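You operate a simulated robot arm through the tools that you are given. There is no shell and no other tool.

Carry out the task below with a simulated two-armed robot. There is one attempt and no reset: what you move stays moved.

Task
Fan off, tin lid on, clamp tray in, green pad in the drawer.
Fine: the clamp's dial back to 40; shut the drawer again.
Where things are to end (x, y in the base frame): green rubbing pad within 6 cm of [39, 56].

It is judged by the outcome, as a careful person would: the job done as asked, and still so three seconds after it is handed in. It fails if anything else is knocked over, pushed out of place, dropped, spilled or broken. A push-on lid holds only when it is set on centred and level and pressed home; a screw cap is set on level and turned clockwise until tight.

Robot
Two 7-joint arms with two-finger parallel grippers on one trunk that stands fixed in place. Base frame: the origin is at the foot of the trunk, x ahead of it, y to its left, z up. Lengths are in cm, angles in rad, forces in N, time in s.
The left shoulder is at [7, 16.3, 119.5], the right one opposite. With the tool pointing down near the work surface each hand reaches from about 36 to 88 cm from the base axis, measured 20 degrees to its own side. Payload 3.43 kg a hand.
The TCP of each hand is the grasp point between the finger pads, 3.4 cm short of the fingertips. In the tool frame z runs along the fingers and y along their closing line. Largest opening 12.8 cm; finger width 2.4, thickness 1.2; the body of the gripper, 4.8 by 13 cm, starts 9.6 cm behind the TCP.
Orientation is told as [roll, pitch, yaw] about the base's x, y, z axes, in that order, counted from this pose: with the fingers straight down and closing along the base's y, the tool's x points along the base's -x, its y along +y and its z along -z.

Tools
- The arms move only by the tool step_arm. It takes "left_moves", "right_moves" or both (then of equal length, played together; a hand with none holds still); each is a list of rows, each a list of 3 entries, a list of its own where there are three numbers: the shift along the tool's x, y, z in cm, then the turn, a rotation vector about the tool's x, y, z in degrees, then the finger opening in cm, from 0 to 12.8. In form: [[[tx, ty, tz], [rx, ry, rz], claw], ...]. A call has 1 to 20 rows; each row is the pose to reach, as a shift and turn from the pose commanded when the call began, along the tool's axes at that moment. Each row takes 0.2 s and may step no farther than 5 cm and 0.15 rad from the row before; otherwise, or with a gripper value out of range, the whole call is refused. Where a pose cannot be reached the arm comes as near as it can. A force on the tool above 40 N (or 10 N above the force at the start of the call, whichever is more), or a blocked arm, ends the call early, and 0.2 s more pass. The fingers move at their own pace (about 15.3 cm/s each) and stop on an object; they squeeze with about 28 N. The grip force told is the motor's: it shows also when the fingers shut on nothing. Time passes only in rows, and 0.2 s behind the last, so rows that repeat a pose let the fingers close. The reply holds the time, the measured pose of the TCP, the force on the tool along the base axes, the opening and the grip force, in the units named above and with some noise, with the torque about the TCP (base axes, N m) and any sound that the robot's microphone picked up, and new pictures: "show" is both (left out), scene, wrist or none (wrist: the cameras of the hands that moved).
- Cameras (640 x 400 px; columns grow to the right, rows downward): "scene" is now at [11.23, 5.47, 141.57]; the picture's right is [0.64, -0.77, -0.00], its down [-0.50, -0.41, -0.76] and it looks along [0.59, 0.49, -0.65] (base axes); focal length 214 px, centre (320, 200). "left" rides on the left gripper at [7.6, 1.1, -16] in its tool frame; the picture's right is [-0.15, 0.99, 0.00], its down [-0.88, -0.13, -0.46] and it looks along [-0.45, -0.07, 0.89] (tool axes); focal length 234 px, centre (320, 200). "right" rides on the right gripper at [7.6, -1.1, -16] in its tool frame; the picture's right is [0.15, 0.99, 0.00], its down [-0.88, 0.13, -0.46] and it looks along [-0.45, 0.07, 0.89] (tool axes); focal length 234 px, centre (320, 200). There is no depth. A picture from a camera that has moved, and an enlarged one, comes with that camera's place and axes in the base frame and with its lens.
- raise_lower(by): slides the trunk up (or, below 0, down) by that many cm; the arms and the scene camera ride with it, the base frame stays. It gives what a move gives, with no picture.
- pan_tilt(pan, tilt): turns the head with the scene camera to pan (to the left, within 1.501 rad either way) and tilt (down, from -0.506 to 1.204), counted from straight ahead of the robot. It gives what a move gives, and a new picture of the scene camera.
- enlarge(camera, box): a new picture of the part [left, top, right, bottom] of that camera's present view, enlarged. It takes no simulated time.
- job_done(): hands the job in; it is judged then, once.

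Places have to be worked out from the pictures, the camera data and where the tool is seen. Open the grippers and draw the arms clear of the work before you hand the job in, unless the task says otherwise.

The tools are called as a command line: name --argument value ..., lists and objects as JSON in quotes. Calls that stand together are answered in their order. step_arm: Moves the arms, as the interface text tells. Its arguments: {"type":"object","properties":{"left_moves":{"type":"array"},"right_moves":{"type":"array"},"show":{"type":"string","enum":["both","scene","wrist","none"]}},"required":[]} The other tools are called the same way: raise_lower (by) slides the trunk up or down; pan_tilt (pan, tilt) turns the head that bears the scene camera; enlarge (camera, box) takes an enlarged picture of a part of a camera's view; job_done () hands the job in.

At the start:

```text
time_s: 0.0
left_position: [45.1, 53.38, 118.22]
left_tcp_rot: [0.0, 0.001, 0.002]
left_contact_force: [0.6, 0.2, -0.2]
left_wrist_torque: [-0.02, 0.01, -0.05]
left_finger_gap: 12.8
left_finger_force: 0.1
right_position: [52.27, 0.22, 117.72]
right_tcp_rot: [0.0, 0.0, 0.0]
right_contact_force: [0.4, -1.3, -0.3]
right_wrist_torque: [0.0, -0.01, 0.03]
right_finger_gap: 12.8
right_finger_force: 0.1
trunk travel left (down, up): [-67.5, 26.5]
head pan, tilt: [0.689, 0.703]
```

scene: 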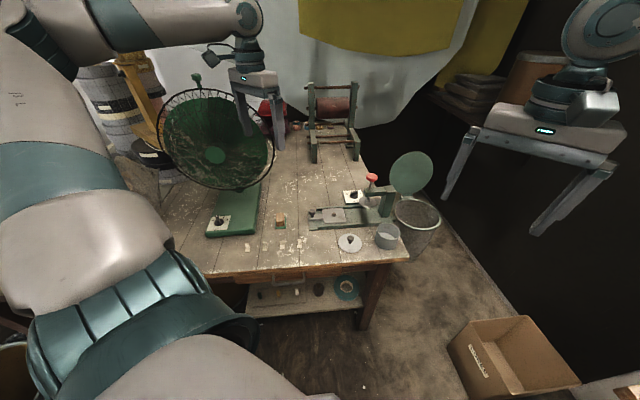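
right: 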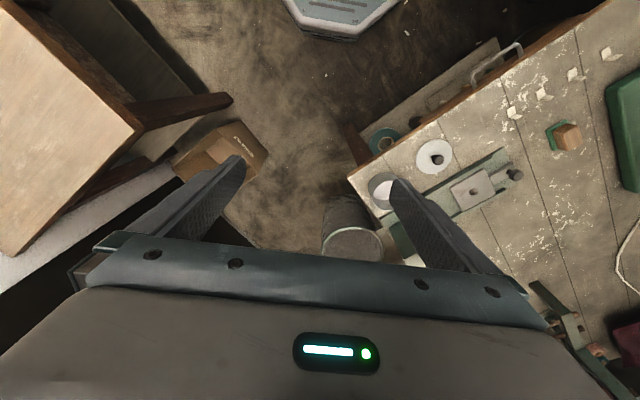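
left: 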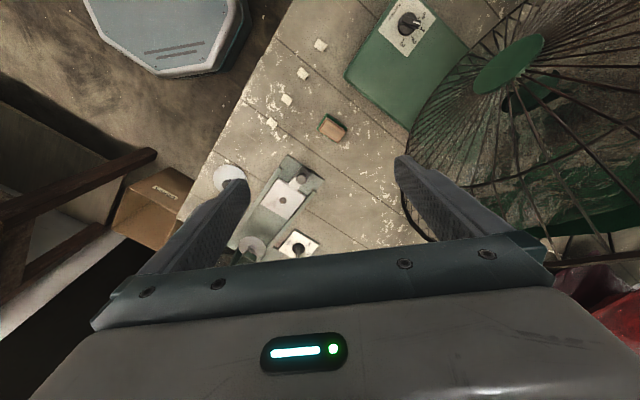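

I start by looking closer at the bench: fan with base knob, the pad, the clamp with tray and dial, the tin and lid, and the drawer.

enlarge --camera "scene" --box '[290, 140, 450, 260]'

enlarge --camera "scene" --box '[190, 190, 310, 310]'

enlarge --camera "left" --box '[200, 0, 460, 260]'

enlarge --camera "right" --box '[340, 20, 640, 280]'

```text
3.33 times, centred on (370, 200) of scene
camera zoom: at [11.23, 5.47, 141.57], right [0.64, -0.77, 0.0], down [-0.5, -0.41, -0.76], along [0.59, 0.49, -0.65], focal length 715 px, centre (153, 200)
```

zoom: 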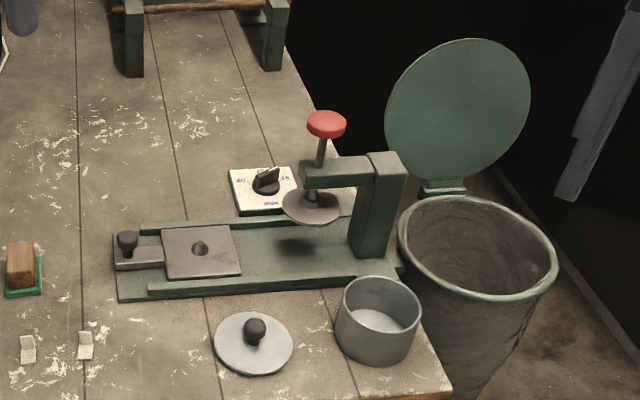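

```text
3.33 times, centred on (250, 250) of scene
camera zoom: at [11.23, 5.47, 141.57], right [0.64, -0.77, 0.0], down [-0.5, -0.41, -0.76], along [0.59, 0.49, -0.65], focal length 715 px, centre (553, 33)
```

zoom: 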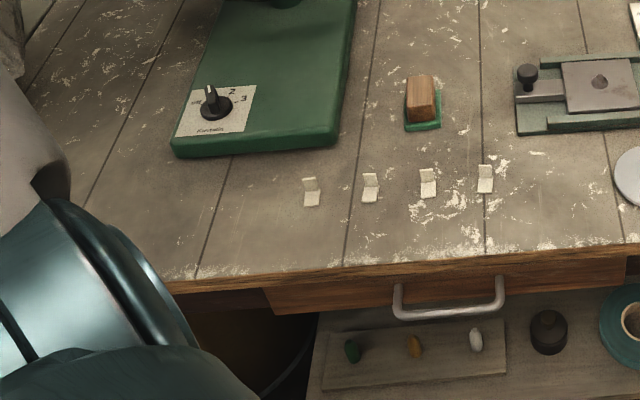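

```text
1.54 times, centred on (330, 130) of left
camera zoom: at [37.49, 54.66, 134.07], right [0.14, 0.99, 0.0], down [0.88, -0.13, 0.46], along [0.45, -0.07, -0.89], focal length 360 px, centre (305, 308)
```

zoom: 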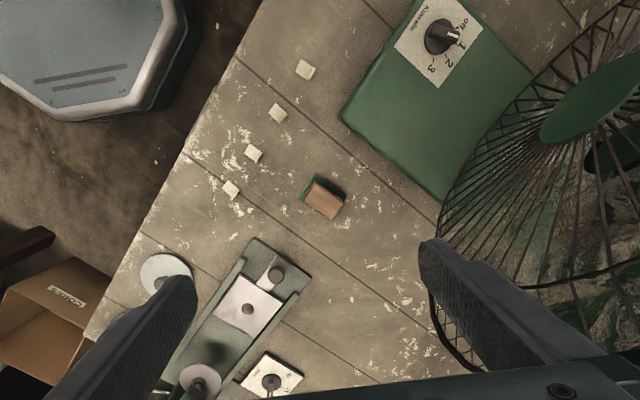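

```text
1.54 times, centred on (490, 150) of right
camera zoom: at [44.45, -0.78, 133.61], right [-0.15, 0.99, 0.0], down [0.88, 0.13, 0.46], along [0.45, 0.07, -0.89], focal length 360 px, centre (58, 277)
```

zoom: 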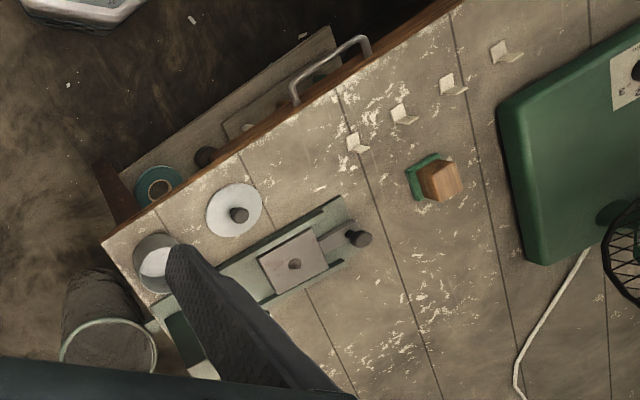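

The table edge runs at about 45° in the base frame, table top at z≈76–77. I zoom in harder on the dial, the fan knob and the tray for their labels.

enlarge --camera "scene" --box '[340, 180, 372, 200]'

enlarge --camera "scene" --box '[204, 212, 236, 232]'

enlarge --camera "left" --box '[380, 0, 444, 40]'

enlarge --camera "left" --box '[250, 220, 330, 270]'

enlarge --camera "scene" --box '[230, 260, 350, 320]'

```text
16.00 times, centred on (356, 190) of scene
camera zoom: at [11.23, 5.47, 141.57], right [0.64, -0.77, 0.0], down [-0.5, -0.41, -0.76], along [0.59, 0.49, -0.65], focal length 3432 px, centre (-256, 360)
```

zoom: 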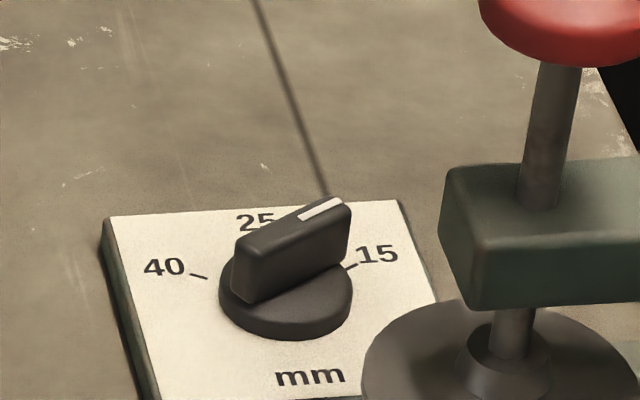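

```text
16.00 times, centred on (220, 222) of scene
camera zoom: at [11.23, 5.47, 141.57], right [0.64, -0.77, 0.0], down [-0.5, -0.41, -0.76], along [0.59, 0.49, -0.65], focal length 3432 px, centre (1920, -152)
```

zoom: 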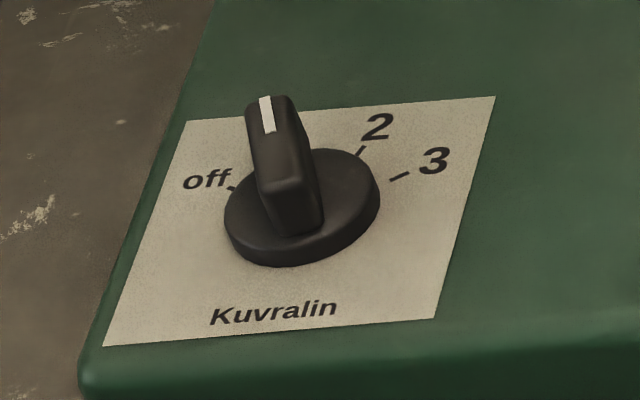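

```text
10.00 times, centred on (412, 20) of left
camera zoom: at [37.49, 54.66, 134.07], right [0.14, 0.99, 0.0], down [0.88, -0.13, 0.46], along [0.45, -0.07, -0.89], focal length 2342 px, centre (-600, 2000)
```

zoom: 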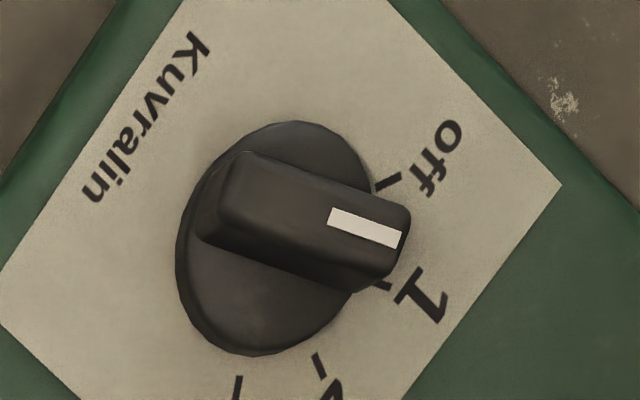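

```text
8.00 times, centred on (290, 245) of left
camera zoom: at [37.49, 54.66, 134.07], right [0.14, 0.99, 0.0], down [0.88, -0.13, 0.46], along [0.45, -0.07, -0.89], focal length 1873 px, centre (560, -160)
```

zoom: 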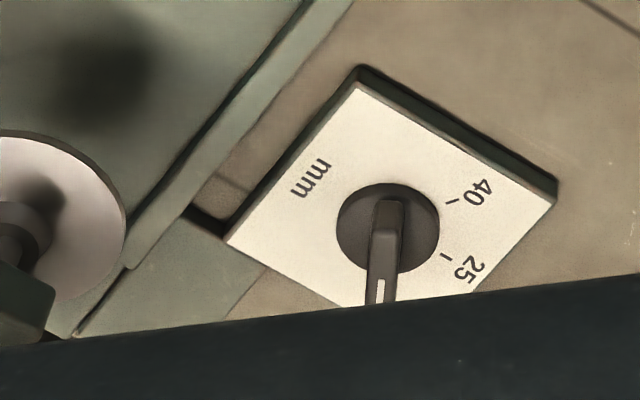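

```text
5.33 times, centred on (290, 290) of scene
camera zoom: at [11.23, 5.47, 141.57], right [0.64, -0.77, 0.0], down [-0.5, -0.41, -0.76], along [0.59, 0.49, -0.65], focal length 1144 px, centre (480, -280)
```

zoom: 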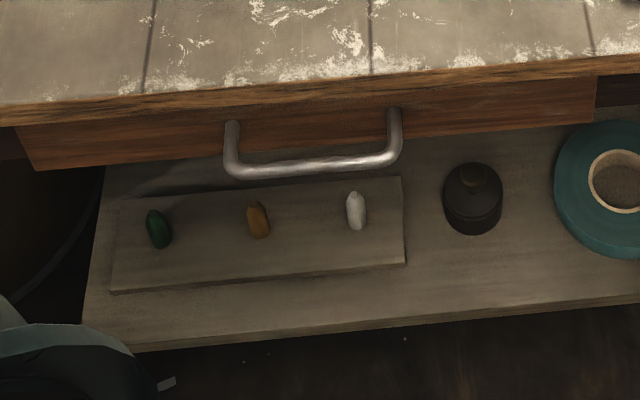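

Readings: the fan knob stands at "1" (ridge ≈66° in the base frame, "off" ≈41° counter-clockwise), at about (30.6, 72.2, 81); the clamp dial stands at 15, and 40 is ≈117° counter-clockwise. I move the left hand toward a standoff in front of the fan knob, turning the yaw.

step_arm --left_moves '[[[2.3, 1.3, 2.0], [0, 0, -8.3], 8], [[4.5, 2.5, 4.0], [0, 0, -16.6], 6], [[6.8, 3.8, 6.1], [0, 0, -24.9], 6], [[9.0, 5.0, 8.1], [0, 0, -33.2], 6], [[11.3, 6.3, 10.1], [0, 0, -41.5], 6], [[13.6, 7.6, 12.1], [0, 0, -49.8], 6], [[15.8, 8.8, 14.2], [0, 0, -58.1], 6], [[18.1, 10.1, 16.2], [0, 0, -66.4], 6]]'

```text
time_s: 1.8
left_position: [26.99, 63.54, 102.05]
left_tcp_rot: [-0.003, -0.001, 1.162]
left_contact_force: [0.3, -0.2, 0.3]
left_wrist_torque: [0.01, 0.0, 0.01]
left_finger_gap: 6.0
left_finger_force: 0.0
right_position: [52.06, 0.37, 117.78]
right_tcp_rot: [0.0, -0.001, -0.001]
right_contact_force: [-0.3, 0.7, 0.2]
right_wrist_torque: [0.02, -0.01, -0.01]
right_finger_gap: 12.79
right_finger_force: 0.1
trunk travel left (down, up): [-67.5, 26.5]
head pan, tilt: [0.689, 0.703]
camera scene: at [11.14, 5.47, 141.58], right [0.64, -0.77, 0.0], down [-0.5, -0.41, -0.76], along [0.59, 0.49, -0.65], focal length 214 px, centre (320, 200)
camera left: at [22.92, 57.17, 117.91], right [-0.85, 0.53, 0.0], down [0.47, 0.76, 0.46], along [0.24, 0.39, -0.89], focal length 234 px, centre (320, 200)
```

scene: 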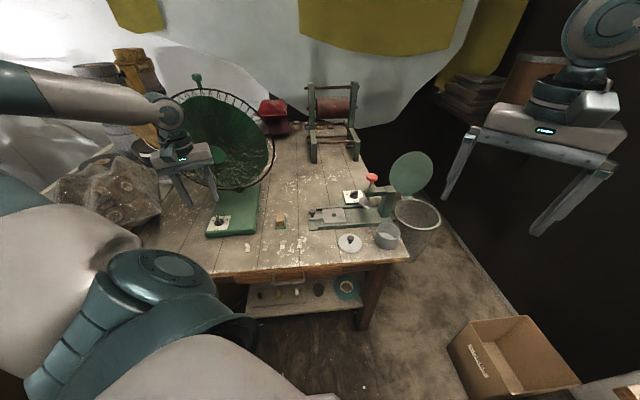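
left: 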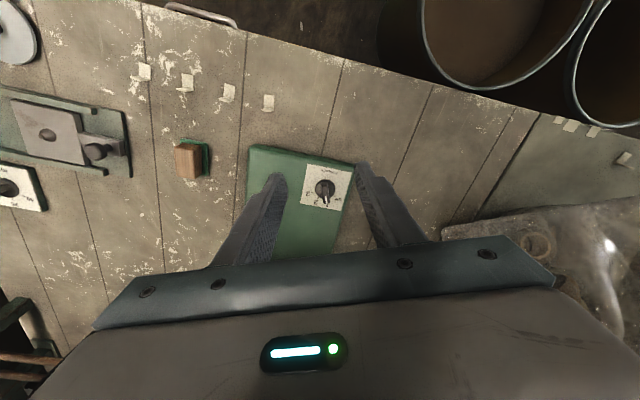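

The hand tracks well and the knob is in view at about (30.8, 72). I zoom in on it to fix centre and angle.

enlarge --camera "left" --box '[293, 168, 357, 208]'

enlarge --camera "scene" --box '[130, 70, 290, 250]'

```text
10.00 times, centred on (325, 188) of left
camera zoom: at [22.92, 57.17, 117.91], right [-0.85, 0.53, 0.0], down [0.47, 0.76, 0.46], along [0.24, 0.39, -0.89], focal length 2342 px, centre (270, 320)
```

zoom: 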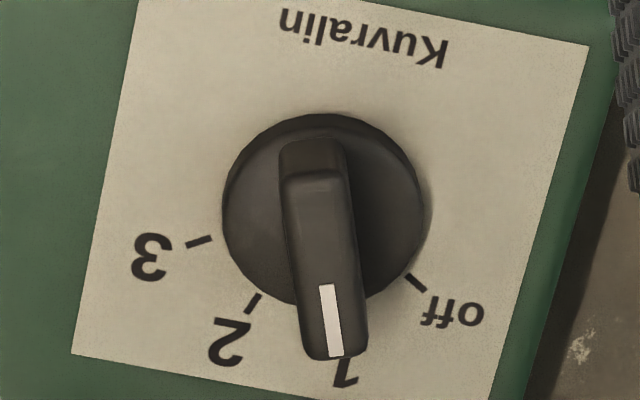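

```text
2.22 times, centred on (210, 160) of scene
camera zoom: at [11.14, 5.47, 141.58], right [0.64, -0.77, 0.0], down [-0.5, -0.41, -0.76], along [0.59, 0.49, -0.65], focal length 477 px, centre (564, 289)
```

zoom: 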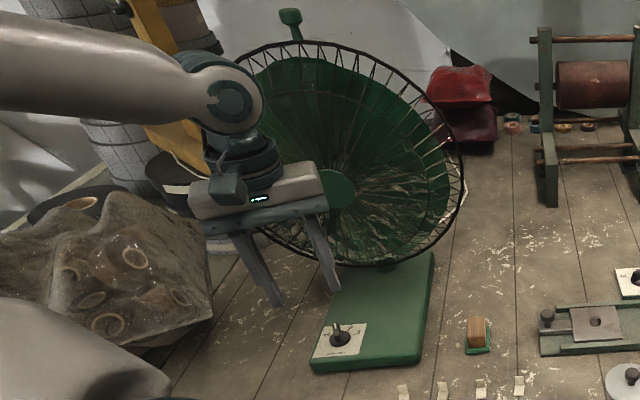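

Ridge along the hand's x axis as planned, knob axis at about (30.9, 72.3). I tilt the hand 20° back (clear of the cage) and move in to about 5 cm short of the knob, fingers at 4 cm.

step_arm --left_moves '[[[-1.7, 0, 3.3], [0, -5, 0], 5], [[-3.35, 0, 6.7], [0, -10, 0], 4], [[-5.0, -0.1, 10.0], [0, -15, 0], 4], [[-6.7, -0.1, 13.35], [0, -20, 0], 4]]'

```text
time_s: 2.8
left_position: [29.9, 69.59, 88.41]
left_tcp_rot: [-0.002, -0.347, 1.161]
left_contact_force: [-0.3, 0.3, -0.4]
left_wrist_torque: [-0.03, 0.02, -0.01]
left_finger_gap: 3.97
left_finger_force: 0.0
right_position: [52.17, 0.35, 117.73]
right_tcp_rot: [-0.002, 0.0, 0.0]
right_contact_force: [0.7, 1.2, 0.0]
right_wrist_torque: [-0.03, 0.0, -0.02]
right_finger_gap: 12.78
right_finger_force: 0.0
trunk travel left (down, up): [-67.5, 26.5]
head pan, tilt: [0.689, 0.703]
camera scene: at [11.3, 5.63, 141.57], right [0.64, -0.77, 0.0], down [-0.5, -0.41, -0.76], along [0.59, 0.49, -0.65], focal length 214 px, centre (320, 200)
camera left: at [23.81, 58.53, 100.82], right [-0.85, 0.52, 0.05], down [0.39, 0.56, 0.73], along [0.35, 0.64, -0.68], focal length 234 px, centre (320, 200)
```

scene: 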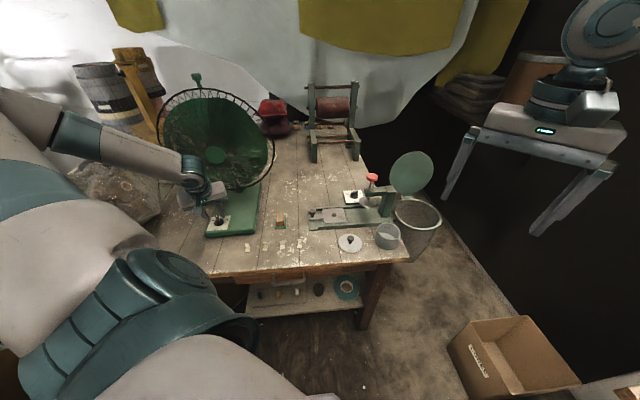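
left: 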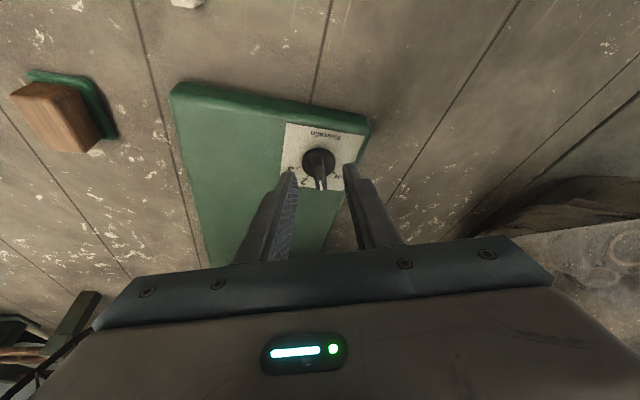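

enlarge --camera "left" --box '[256, 120, 384, 200]'

enlarge --camera "scene" --box '[170, 160, 250, 240]'

```text
5.00 times, centred on (320, 160) of left
camera zoom: at [23.81, 58.53, 100.82], right [-0.85, 0.52, 0.05], down [0.39, 0.56, 0.73], along [0.35, 0.64, -0.68], focal length 1171 px, centre (320, 400)
```

zoom: 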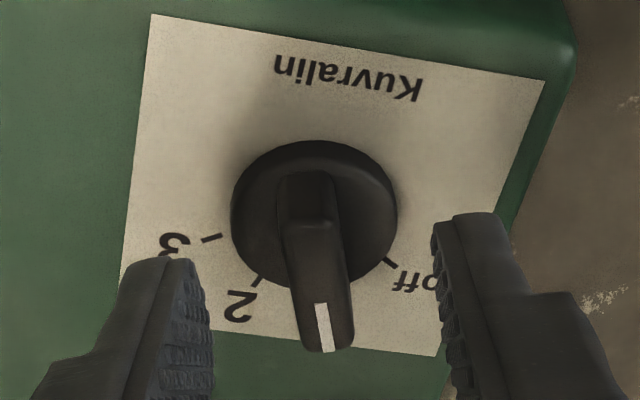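

```text
5.00 times, centred on (210, 200) of scene
camera zoom: at [11.3, 5.63, 141.57], right [0.64, -0.77, 0.0], down [-0.5, -0.41, -0.76], along [0.59, 0.49, -0.65], focal length 1072 px, centre (870, 200)
```

zoom: 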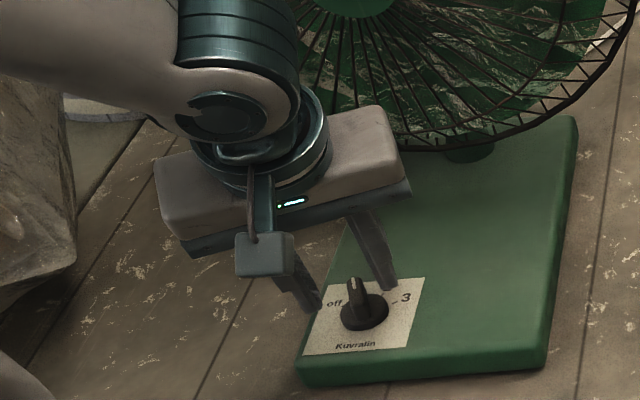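

The ridge lies centrally between the fingers. I go in along the tool axis about 3.8 cm and look again before closing.

step_arm --left_moves '[[[-0.2, 0, 1.3], [0, 0, 0], 4], [[-0.3, 0, 2.6], [0, 0, 0], 4], [[-0.4, 0, 3.8], [0, 0, 0], 4]]' --show "wrist"

enlarge --camera "left" --box '[256, 120, 384, 200]'

enlarge --camera "scene" --box '[190, 195, 254, 235]'

```text
time_s: 3.6
left_position: [30.58, 71.0, 85.25]
left_tcp_rot: [-0.001, -0.351, 1.159]
left_contact_force: [-1.1, -0.3, 5.8]
left_wrist_torque: [0.02, 0.18, 0.03]
left_finger_gap: 3.99
left_finger_force: 0.2
right_position: [52.14, 0.31, 117.71]
right_tcp_rot: [-0.001, -0.001, -0.001]
right_contact_force: [-0.4, 0.3, -1.2]
right_wrist_torque: [0.0, -0.01, 0.01]
right_finger_gap: 12.81
right_finger_force: 0.1
trunk travel left (down, up): [-67.5, 26.5]
head pan, tilt: [0.689, 0.703]
camera left: at [24.5, 60.03, 97.53], right [-0.85, 0.52, 0.05], down [0.39, 0.56, 0.73], along [0.35, 0.64, -0.68], focal length 234 px, centre (320, 200)
```

left: 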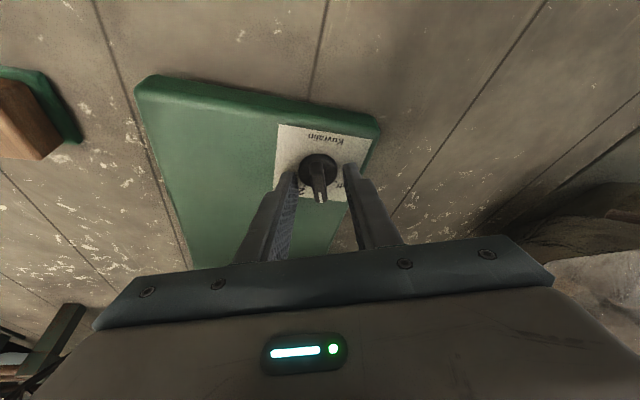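

```text
5.00 times, centred on (320, 160) of left
camera zoom: at [24.5, 60.03, 97.53], right [-0.85, 0.52, 0.05], down [0.39, 0.56, 0.73], along [0.35, 0.64, -0.68], focal length 1171 px, centre (320, 400)
```

zoom: 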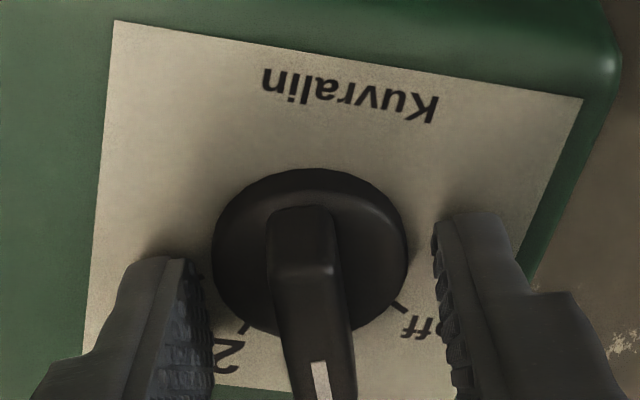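

```text
10.00 times, centred on (222, 215) of scene
camera zoom: at [11.17, 5.36, 141.6], right [0.64, -0.77, 0.0], down [-0.5, -0.41, -0.76], along [0.59, 0.49, -0.65], focal length 2145 px, centre (1300, 50)
```

zoom: 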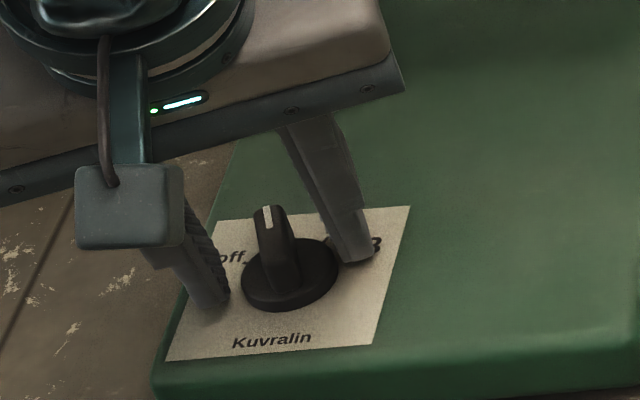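

The tips touch the fan's base plate beside the knob's disc (5.8 N). I back off 1.6 cm along the tool so the pads take the ridge rather than the disc, then close.

step_arm --left_moves '[[[0, 0, -1.6], [0, 0, 0], 4], [[0, 0, -1.6], [0, 0, 0], 0.5], [[0, 0, -1.6], [0, 0, 0], 0.5]]' --show "wrist"

enlarge --camera "left" --box '[256, 120, 384, 200]'

enlarge --camera "scene" --box '[190, 195, 254, 235]'

```text
time_s: 4.4
left_position: [30.41, 70.47, 86.75]
left_tcp_rot: [0.0, -0.35, 1.16]
left_contact_force: [3.7, -0.4, 0.8]
left_wrist_torque: [0.41, -0.31, -0.01]
left_finger_gap: 1.07
left_finger_force: 28.1
right_position: [52.28, 0.25, 117.75]
right_tcp_rot: [0.0, 0.0, 0.0]
right_contact_force: [-0.5, 0.2, 0.2]
right_wrist_torque: [0.04, 0.02, -0.04]
right_finger_gap: 12.81
right_finger_force: 0.1
trunk travel left (down, up): [-67.5, 26.5]
head pan, tilt: [0.689, 0.703]
camera left: at [24.36, 59.6, 98.96], right [-0.85, 0.52, 0.05], down [0.39, 0.56, 0.73], along [0.35, 0.64, -0.68], focal length 234 px, centre (320, 200)
```

left: 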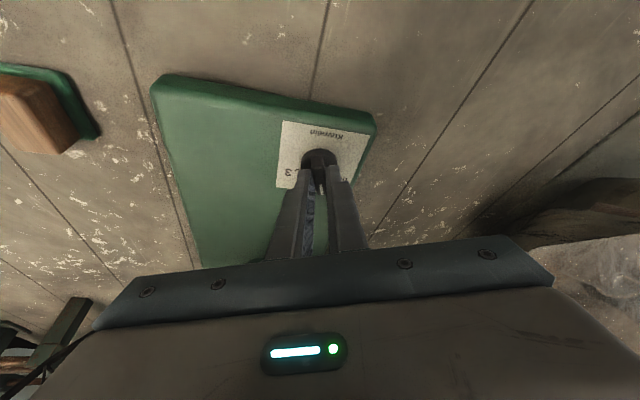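

```text
5.00 times, centred on (320, 160) of left
camera zoom: at [24.36, 59.6, 98.96], right [-0.85, 0.52, 0.05], down [0.39, 0.56, 0.73], along [0.35, 0.64, -0.68], focal length 1171 px, centre (320, 400)
```

zoom: 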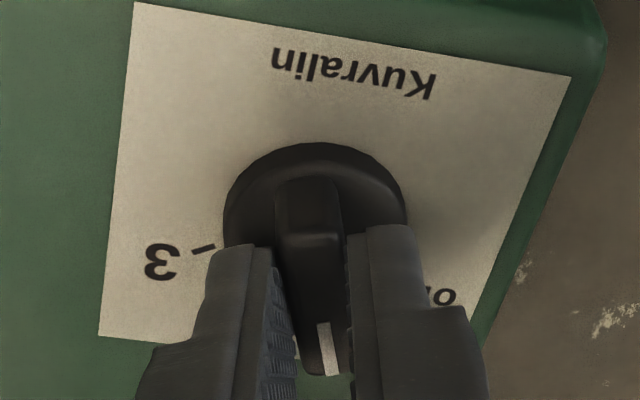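

```text
10.00 times, centred on (222, 215) of scene
camera zoom: at [11.28, 5.46, 141.57], right [0.64, -0.77, 0.0], down [-0.5, -0.41, -0.76], along [0.59, 0.49, -0.65], focal length 2145 px, centre (1300, 50)
```

zoom: 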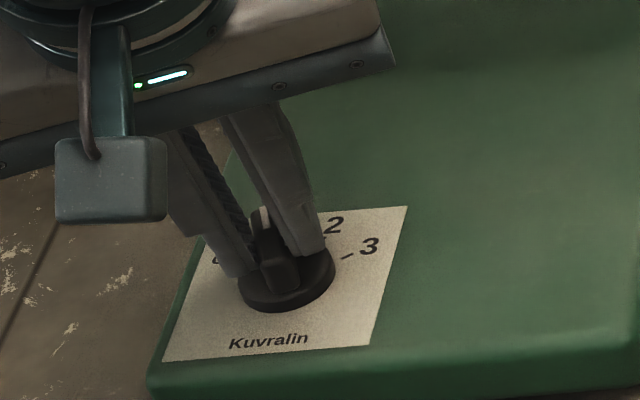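

The ridge is held (gap 1.07 cm). I turn it 41° counter-clockwise about the vertical through the knob.

step_arm --left_moves '[[[-0.02, -0.1, 0.01], [-2.8, 0, -7.71], 0.5], [[-0.06, -0.21, 0.02], [-5.6, 0, -15.42], 0.5], [[-0.11, -0.3, 0.04], [-8.41, 0, -23.12], 0.5], [[-0.17, -0.39, 0.06], [-11.22, 0, -30.83], 0.5], [[-0.24, -0.46, 0.09], [-14.02, 0, -38.54], 0.5], [[-0.24, -0.46, 0.09], [-14.02, 0, -38.54], 0.5]]' --show "wrist"

enlarge --camera "left" --box '[256, 120, 384, 200]'

enlarge --camera "scene" --box '[190, 195, 254, 235]'

```text
time_s: 5.8
left_position: [30.9, 70.73, 86.67]
left_tcp_rot: [-0.001, -0.35, 1.878]
left_contact_force: [10.9, 1.7, 0.6]
left_wrist_torque: [0.34, -0.28, -0.85]
left_finger_gap: 1.15
left_finger_force: 27.9
right_position: [52.16, 0.37, 117.66]
right_tcp_rot: [0.0, 0.003, 0.001]
right_contact_force: [-0.2, -0.1, -1.0]
right_wrist_torque: [0.0, -0.01, 0.03]
right_finger_gap: 12.79
right_finger_force: 0.0
trunk travel left (down, up): [-67.5, 26.5]
head pan, tilt: [0.689, 0.703]
camera left: at [33.61, 58.5, 98.96], right [-0.98, -0.17, 0.05], down [-0.08, 0.68, 0.73], along [-0.16, 0.71, -0.68], focal length 234 px, centre (320, 200)
```

left: 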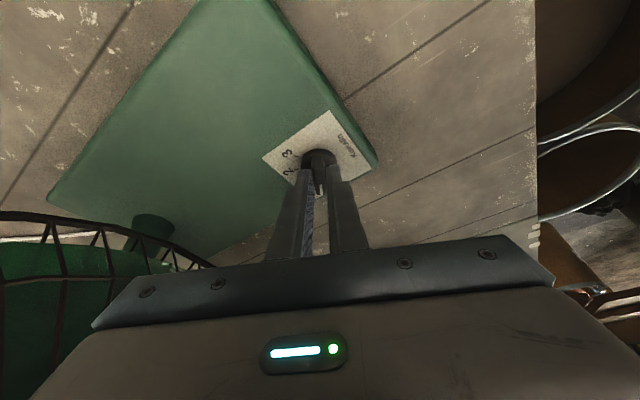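

```text
5.00 times, centred on (320, 160) of left
camera zoom: at [33.61, 58.5, 98.96], right [-0.98, -0.17, 0.05], down [-0.08, 0.68, 0.73], along [-0.16, 0.71, -0.68], focal length 1171 px, centre (320, 400)
```

zoom: 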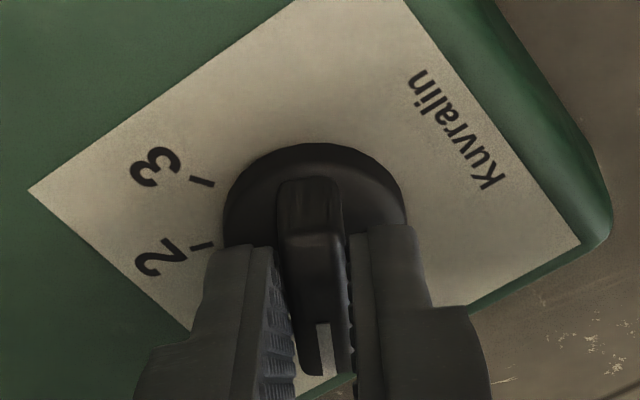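

```text
10.00 times, centred on (222, 215) of scene
camera zoom: at [11.39, 5.52, 141.56], right [0.64, -0.77, 0.0], down [-0.5, -0.41, -0.76], along [0.59, 0.49, -0.65], focal length 2145 px, centre (1300, 50)
```

zoom: 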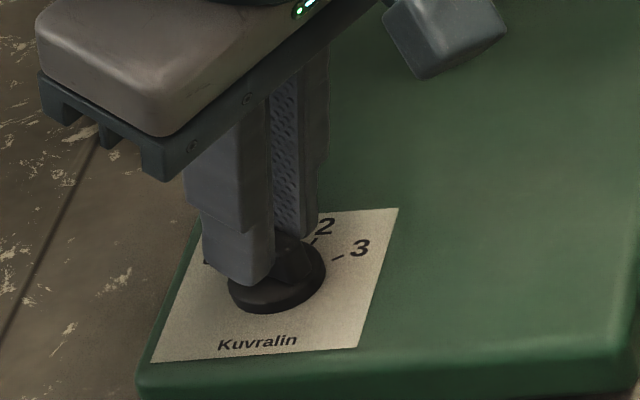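

The knob turned with the hand. I release and retreat along the tool axis to see where the pointer stands.

step_arm --left_moves '[[[0, 0, 0], [0, 0, 0], 2.2], [[0, 0, 0], [0, 0, 0], 3], [[0, 0, -3], [0, 0, 0], 3.5], [[0, 0, -7], [0, 0, 0], 4], [[1, 0, -11], [0, 0, 0], 4]]' --show "both"

enlarge --camera "left" --box '[272, 120, 368, 180]'

enlarge --camera "scene" --box '[190, 195, 254, 235]'

```text
time_s: 7.0
left_position: [31.97, 66.11, 96.72]
left_tcp_rot: [0.001, -0.349, 1.877]
left_contact_force: [-0.2, -0.3, 1.0]
left_wrist_torque: [-0.01, 0.02, -0.02]
left_finger_gap: 3.99
left_finger_force: 0.1
right_position: [52.21, 0.09, 117.74]
right_tcp_rot: [-0.001, -0.001, -0.001]
right_contact_force: [-0.9, 0.2, 0.8]
right_wrist_torque: [0.02, 0.01, 0.01]
right_finger_gap: 12.81
right_finger_force: 0.1
trunk travel left (down, up): [-67.5, 26.5]
head pan, tilt: [0.689, 0.703]
camera scene: at [11.24, 5.37, 141.57], right [0.64, -0.77, 0.0], down [-0.5, -0.41, -0.76], along [0.59, 0.49, -0.65], focal length 214 px, centre (320, 200)
camera left: at [34.75, 53.81, 109.08], right [-0.98, -0.17, 0.05], down [-0.08, 0.68, 0.73], along [-0.16, 0.71, -0.68], focal length 234 px, centre (320, 200)
```

scene: 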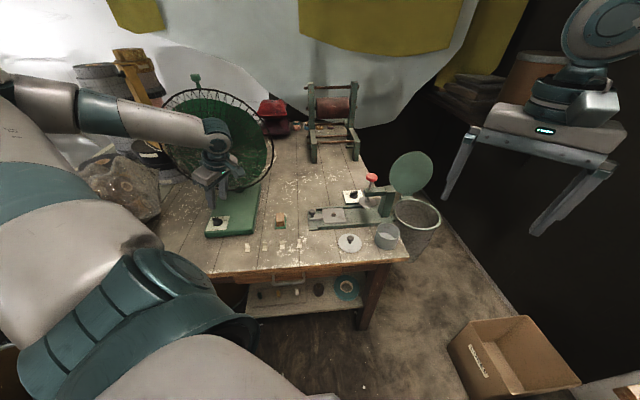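
left: 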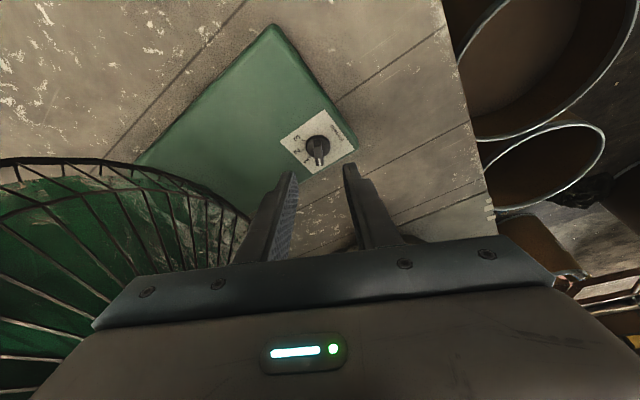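

```text
6.67 times, centred on (320, 150) of left
camera zoom: at [34.75, 53.81, 109.08], right [-0.98, -0.17, 0.05], down [-0.08, 0.68, 0.73], along [-0.16, 0.71, -0.68], focal length 1561 px, centre (320, 533)
```

zoom: 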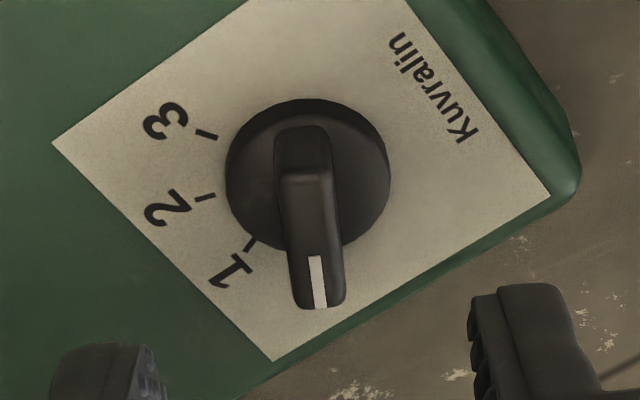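

```text
10.00 times, centred on (222, 215) of scene
camera zoom: at [11.24, 5.37, 141.57], right [0.64, -0.77, 0.0], down [-0.5, -0.41, -0.76], along [0.59, 0.49, -0.65], focal length 2145 px, centre (1300, 50)
```

zoom: 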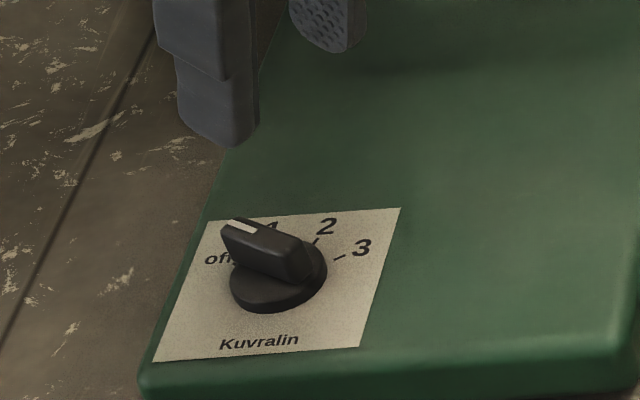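

The pointer now stands at "off" (≈107°). I check whether the blades have stopped.

enlarge --camera "scene" --box '[150, 80, 290, 200]'

enlarge --camera "scene" --box '[204, 210, 236, 230]'

```text
3.33 times, centred on (220, 140) of scene
camera zoom: at [11.24, 5.37, 141.57], right [0.64, -0.77, 0.0], down [-0.5, -0.41, -0.76], along [0.59, 0.49, -0.65], focal length 715 px, centre (653, 400)
```

zoom: 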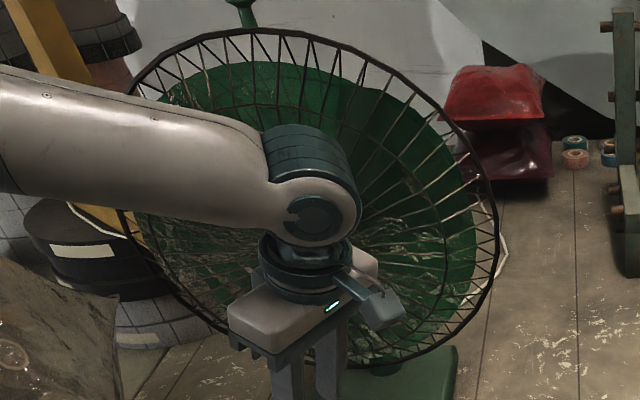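

```text
16.00 times, centred on (220, 220) of scene
camera zoom: at [11.24, 5.37, 141.57], right [0.64, -0.77, 0.0], down [-0.5, -0.41, -0.76], along [0.59, 0.49, -0.65], focal length 3432 px, centre (1920, -120)
```

zoom: 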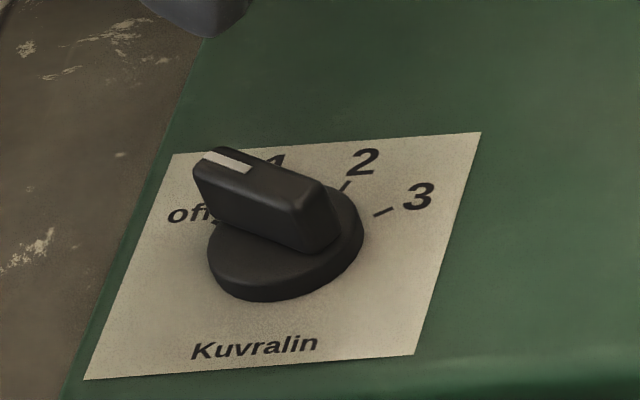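

Fan is off. Next the clamp dial with the left hand: first I back away from the cage, lift, and level the tool.

step_arm --left_moves '[[[2.68, 1.97, -3.1], [0, 0, 0], 4], [[3.95, 3.63, -7.29], [0, 7, 0], 4], [[4.09, 4.6, -12.1], [0, 14, 0], 4], [[3.44, 4.9, -16.7], [0, 20, 0], 4]]' --show "scene"

```text
time_s: 8.0
left_position: [30.29, 56.02, 111.4]
left_tcp_rot: [-0.001, 0.003, 1.875]
left_contact_force: [0.1, -0.9, 0.1]
left_wrist_torque: [0.03, -0.01, 0.0]
left_finger_gap: 3.98
left_finger_force: 0.2
right_position: [52.11, 0.18, 117.83]
right_tcp_rot: [0.0, 0.001, -0.001]
right_contact_force: [-0.1, 0.8, -0.1]
right_wrist_torque: [0.04, -0.01, 0.01]
right_finger_gap: 12.81
right_finger_force: 0.1
trunk travel left (down, up): [-67.5, 26.5]
head pan, tilt: [0.689, 0.703]
camera scene: at [11.16, 5.36, 141.58], right [0.64, -0.77, 0.0], down [-0.5, -0.41, -0.76], along [0.59, 0.49, -0.65], focal length 214 px, centre (320, 200)
```

scene: 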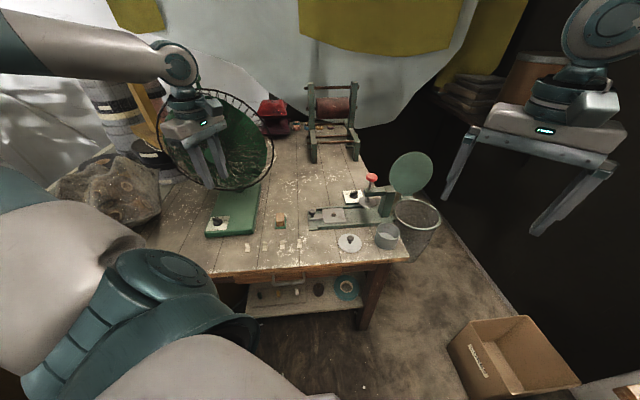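

Now I swing the left hand across to a spot above and short of the dial, turning the yaw to about −14° so the fingers match the dial's ridge.

step_arm --left_moves '[[[1.23, -2.11, 0.23], [0, 0, 8.1], 4], [[2.45, -4.22, 0.45], [0, 0, 16.2], 4], [[3.68, -6.33, 0.68], [0, 0, 24.3], 4], [[4.91, -8.44, 0.91], [0, 0, 32.4], 4], [[6.13, -10.55, 1.13], [0, 0, 40.5], 4], [[7.36, -12.66, 1.36], [0, 0, 48.6], 4], [[8.59, -14.77, 1.59], [0, 0, 56.7], 4], [[9.81, -16.88, 1.81], [0, 0, 64.8], 4], [[11.04, -18.99, 2.04], [0, 0, 72.9], 4], [[12.27, -21.1, 2.27], [0, 0, 81.0], 4], [[13.49, -23.21, 2.49], [0, 0, 89.1], 4], [[14.72, -25.32, 2.72], [0, 0, 97.2], 4], [[15.95, -27.43, 2.95], [0, 0, 105.3], 4], [[17.17, -29.54, 3.17], [0, 0, 113.4], 4], [[18.4, -31.65, 3.4], [0, 0, 121.5], 4]]'

enlarge --camera "scene" --box '[150, 80, 290, 200]'

```text
time_s: 11.2
left_position: [66.28, 48.0, 107.69]
left_tcp_rot: [0.001, 0.003, -0.248]
left_contact_force: [0.2, 0.4, -0.3]
left_wrist_torque: [0.02, 0.02, -0.01]
left_finger_gap: 3.97
left_finger_force: 0.0
right_position: [52.24, 0.23, 117.64]
right_tcp_rot: [0.0, 0.001, 0.0]
right_contact_force: [0.9, 0.3, 0.4]
right_wrist_torque: [0.0, 0.0, 0.0]
right_finger_gap: 12.77
right_finger_force: 0.0
trunk travel left (down, up): [-67.5, 26.5]
head pan, tilt: [0.689, 0.703]
camera scene: at [11.37, 5.41, 141.56], right [0.64, -0.77, 0.0], down [-0.5, -0.41, -0.76], along [0.59, 0.49, -0.65], focal length 214 px, centre (320, 200)
camera left: at [59.18, 51.01, 123.62], right [0.38, 0.92, 0.0], down [0.82, -0.34, 0.45], along [0.42, -0.17, -0.89], focal length 234 px, centre (320, 200)
```

scene: 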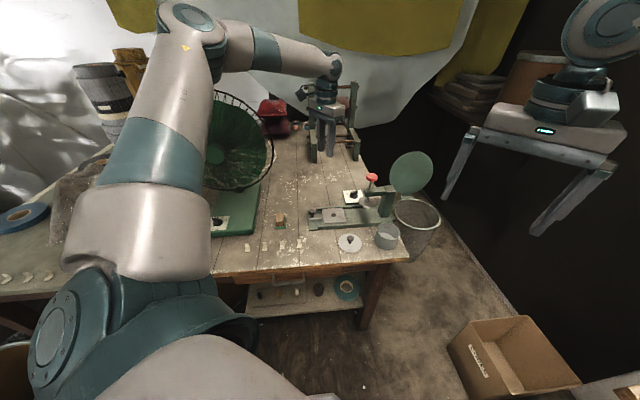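
left: 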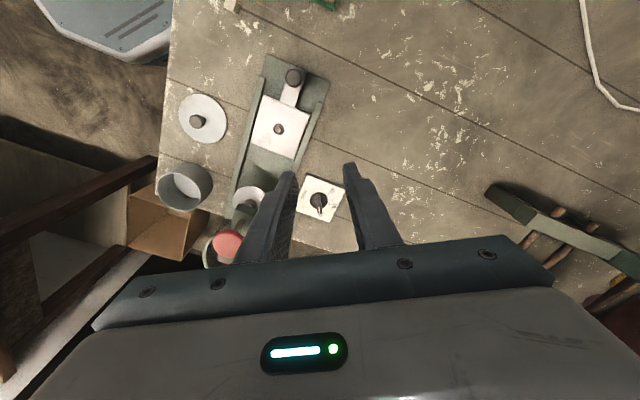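

```text
3.33 times, centred on (220, 140) of scene
camera zoom: at [11.37, 5.41, 141.56], right [0.64, -0.77, 0.0], down [-0.5, -0.41, -0.76], along [0.59, 0.49, -0.65], focal length 715 px, centre (653, 400)
```

zoom: 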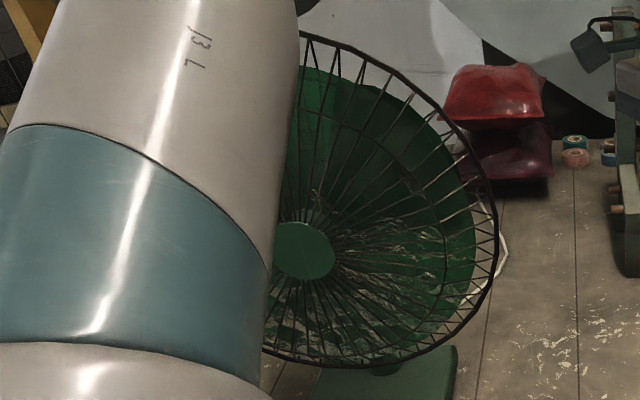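

Dial in view between the fingers. I zoom to locate it and read the angle.

enlarge --camera "left" --box '[288, 170, 352, 230]'

enlarge --camera "left" --box '[150, 40, 350, 270]'

```text
6.67 times, centred on (320, 200) of left
camera zoom: at [59.18, 51.01, 123.62], right [0.38, 0.92, 0.0], down [0.82, -0.34, 0.45], along [0.42, -0.17, -0.89], focal length 1561 px, centre (320, 200)
```

zoom: 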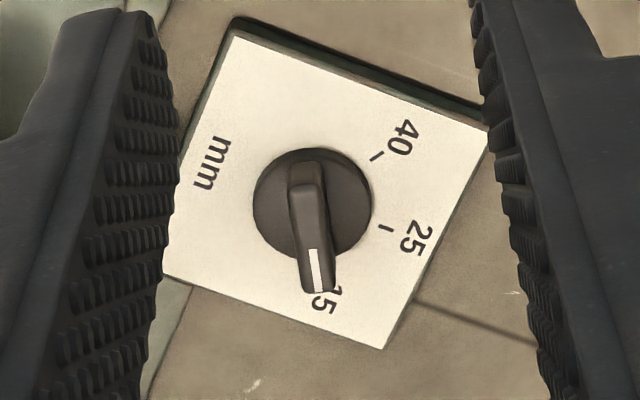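

```text
1.74 times, centred on (250, 155) of left
camera zoom: at [59.18, 51.01, 123.62], right [0.38, 0.92, 0.0], down [0.82, -0.34, 0.45], along [0.42, -0.17, -0.89], focal length 407 px, centre (442, 278)
```

zoom: 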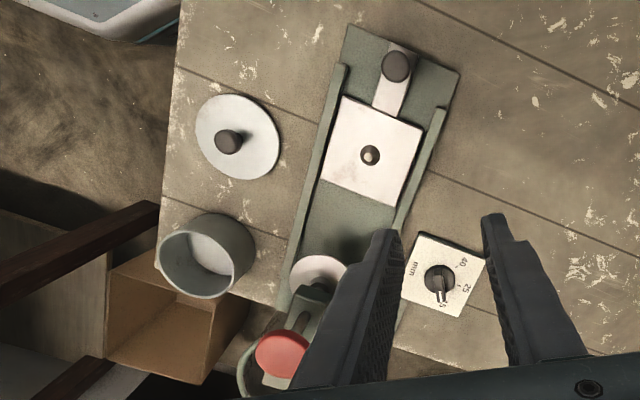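

The pointer stands at 15, plate symmetric about the table normal, so 40 lies at ≈105°, 120° counter-clockwise from now. I lower the hand to just over the dial at about (80.4, 41.8).

step_arm --left_moves '[[[-3.8, -0.6, 2.5], [0, 0, 0], 4], [[-7.6, -1.3, 5.5], [0, 0, 0], 4], [[-11.4, -1.9, 8.7], [0, 0, 0], 4], [[-14.2, -2.4, 12.5], [0, 0, 0], 4], [[-15.2, -2.55, 16.5], [0, 0, 0], 4], [[-15.2, -2.55, 19.7], [0, 0, 0], 4]]'

enlarge --camera "left" --box '[256, 130, 384, 210]'

enlarge --camera "scene" --box '[310, 140, 406, 200]'

```text
time_s: 12.6
left_position: [71.92, 43.05, 93.06]
left_tcp_rot: [0.001, -0.002, -0.245]
left_contact_force: [0.2, 0.1, -0.8]
left_wrist_torque: [-0.01, -0.01, 0.02]
left_finger_gap: 3.95
left_finger_force: 0.2
left hand out of reach, approached as far as the arm can: row 3, 4, 5, 6
right_position: [52.17, 0.14, 117.73]
right_tcp_rot: [0.001, 0.0, 0.001]
right_contact_force: [-0.5, 0.8, 0.5]
right_wrist_torque: [0.0, -0.03, 0.0]
right_finger_gap: 12.81
right_finger_force: 0.1
trunk travel left (down, up): [-67.5, 26.5]
head pan, tilt: [0.689, 0.703]
camera scene: at [11.2, 5.49, 141.58], right [0.64, -0.77, 0.0], down [-0.5, -0.41, -0.76], along [0.59, 0.49, -0.65], focal length 214 px, centre (320, 200)
camera left: at [64.87, 46.08, 108.93], right [0.38, 0.92, 0.0], down [0.82, -0.34, 0.46], along [0.42, -0.17, -0.89], focal length 234 px, centre (320, 200)
```

scene: 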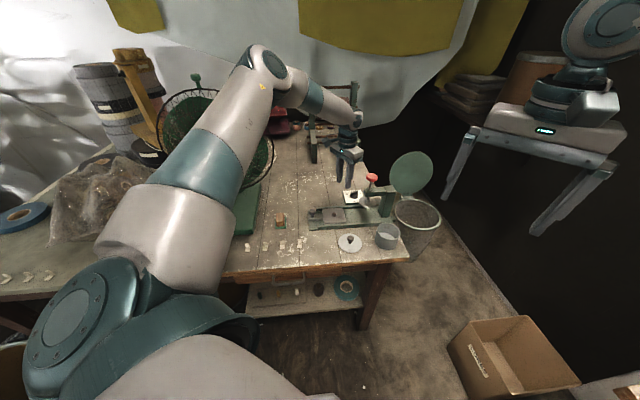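
left: 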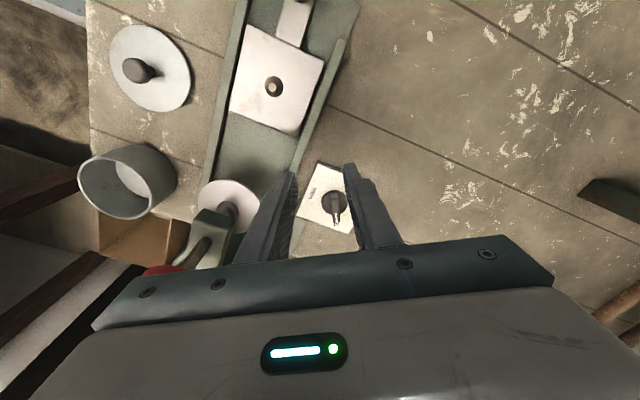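

```text
5.00 times, centred on (320, 170) of left
camera zoom: at [64.87, 46.08, 108.93], right [0.38, 0.92, 0.0], down [0.82, -0.34, 0.46], along [0.42, -0.17, -0.89], focal length 1171 px, centre (320, 350)
```

zoom: 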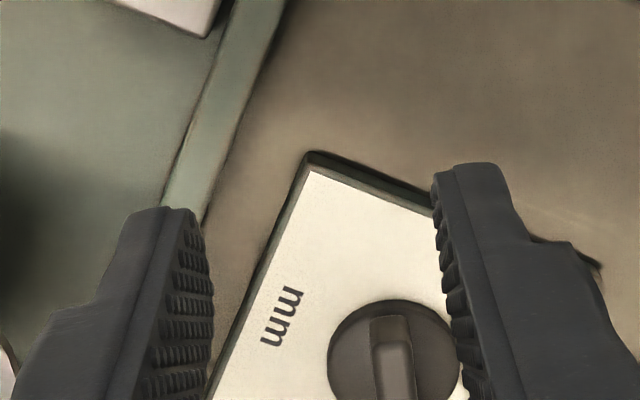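

```text
6.67 times, centred on (358, 170) of scene
camera zoom: at [11.2, 5.49, 141.58], right [0.64, -0.77, 0.0], down [-0.5, -0.41, -0.76], along [0.59, 0.49, -0.65], focal length 1430 px, centre (67, 400)
```

zoom: 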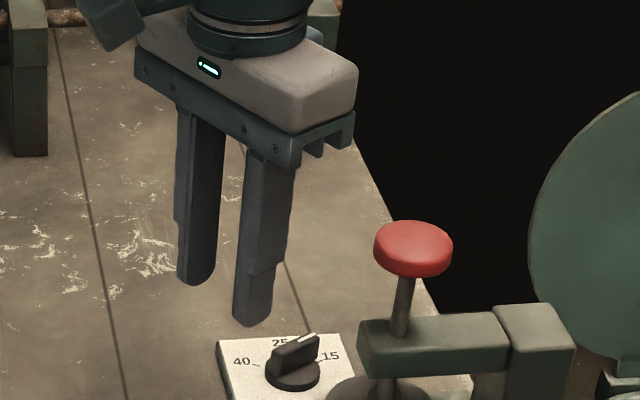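

The hand stops about 9 cm short: out of reach at this shoulder height. I raise and back off the hand, then lower the trunk to bring the shoulder nearer the working height.

step_arm --left_moves '[[[2, 0.5, -4.5], [0, 0, 0], 4], [[4, 1, -9], [0, 0, 0], 4], [[5, 1, -13.5], [0, 0, 0], 4], [[5, 1, -18], [0, 0, 0], 4]]' --show "none"

raise_lower --by -16

```text
time_s: 13.6
left_position: [67.51, 45.04, 111.11]
left_tcp_rot: [-0.002, 0.001, -0.243]
left_contact_force: [0.1, -0.6, 0.0]
left_wrist_torque: [0.01, 0.0, 0.02]
left_finger_gap: 3.99
left_finger_force: 0.0
right_position: [52.01, 0.14, 117.74]
right_tcp_rot: [-0.002, -0.002, -0.001]
right_contact_force: [0.2, -0.4, -0.5]
right_wrist_torque: [0.02, -0.04, 0.0]
right_finger_gap: 12.79
right_finger_force: 0.0
trunk travel left (down, up): [-67.5, 26.5]
head pan, tilt: [0.689, 0.703]
```

```text
time_s: 15.4
left_position: [67.61, 45.06, 94.95]
left_tcp_rot: [0.0, -0.001, -0.246]
left_contact_force: [0.5, 0.1, 0.3]
left_wrist_torque: [0.0, 0.01, 0.0]
left_finger_gap: 4.01
left_finger_force: 0.1
right_position: [52.17, 0.21, 101.78]
right_tcp_rot: [-0.001, 0.0, 0.001]
right_contact_force: [-0.2, 0.4, -0.6]
right_wrist_torque: [-0.01, 0.01, 0.01]
right_finger_gap: 12.79
right_finger_force: 0.2
trunk travel left (down, up): [-51.5, 42.5]
head pan, tilt: [0.689, 0.703]
```

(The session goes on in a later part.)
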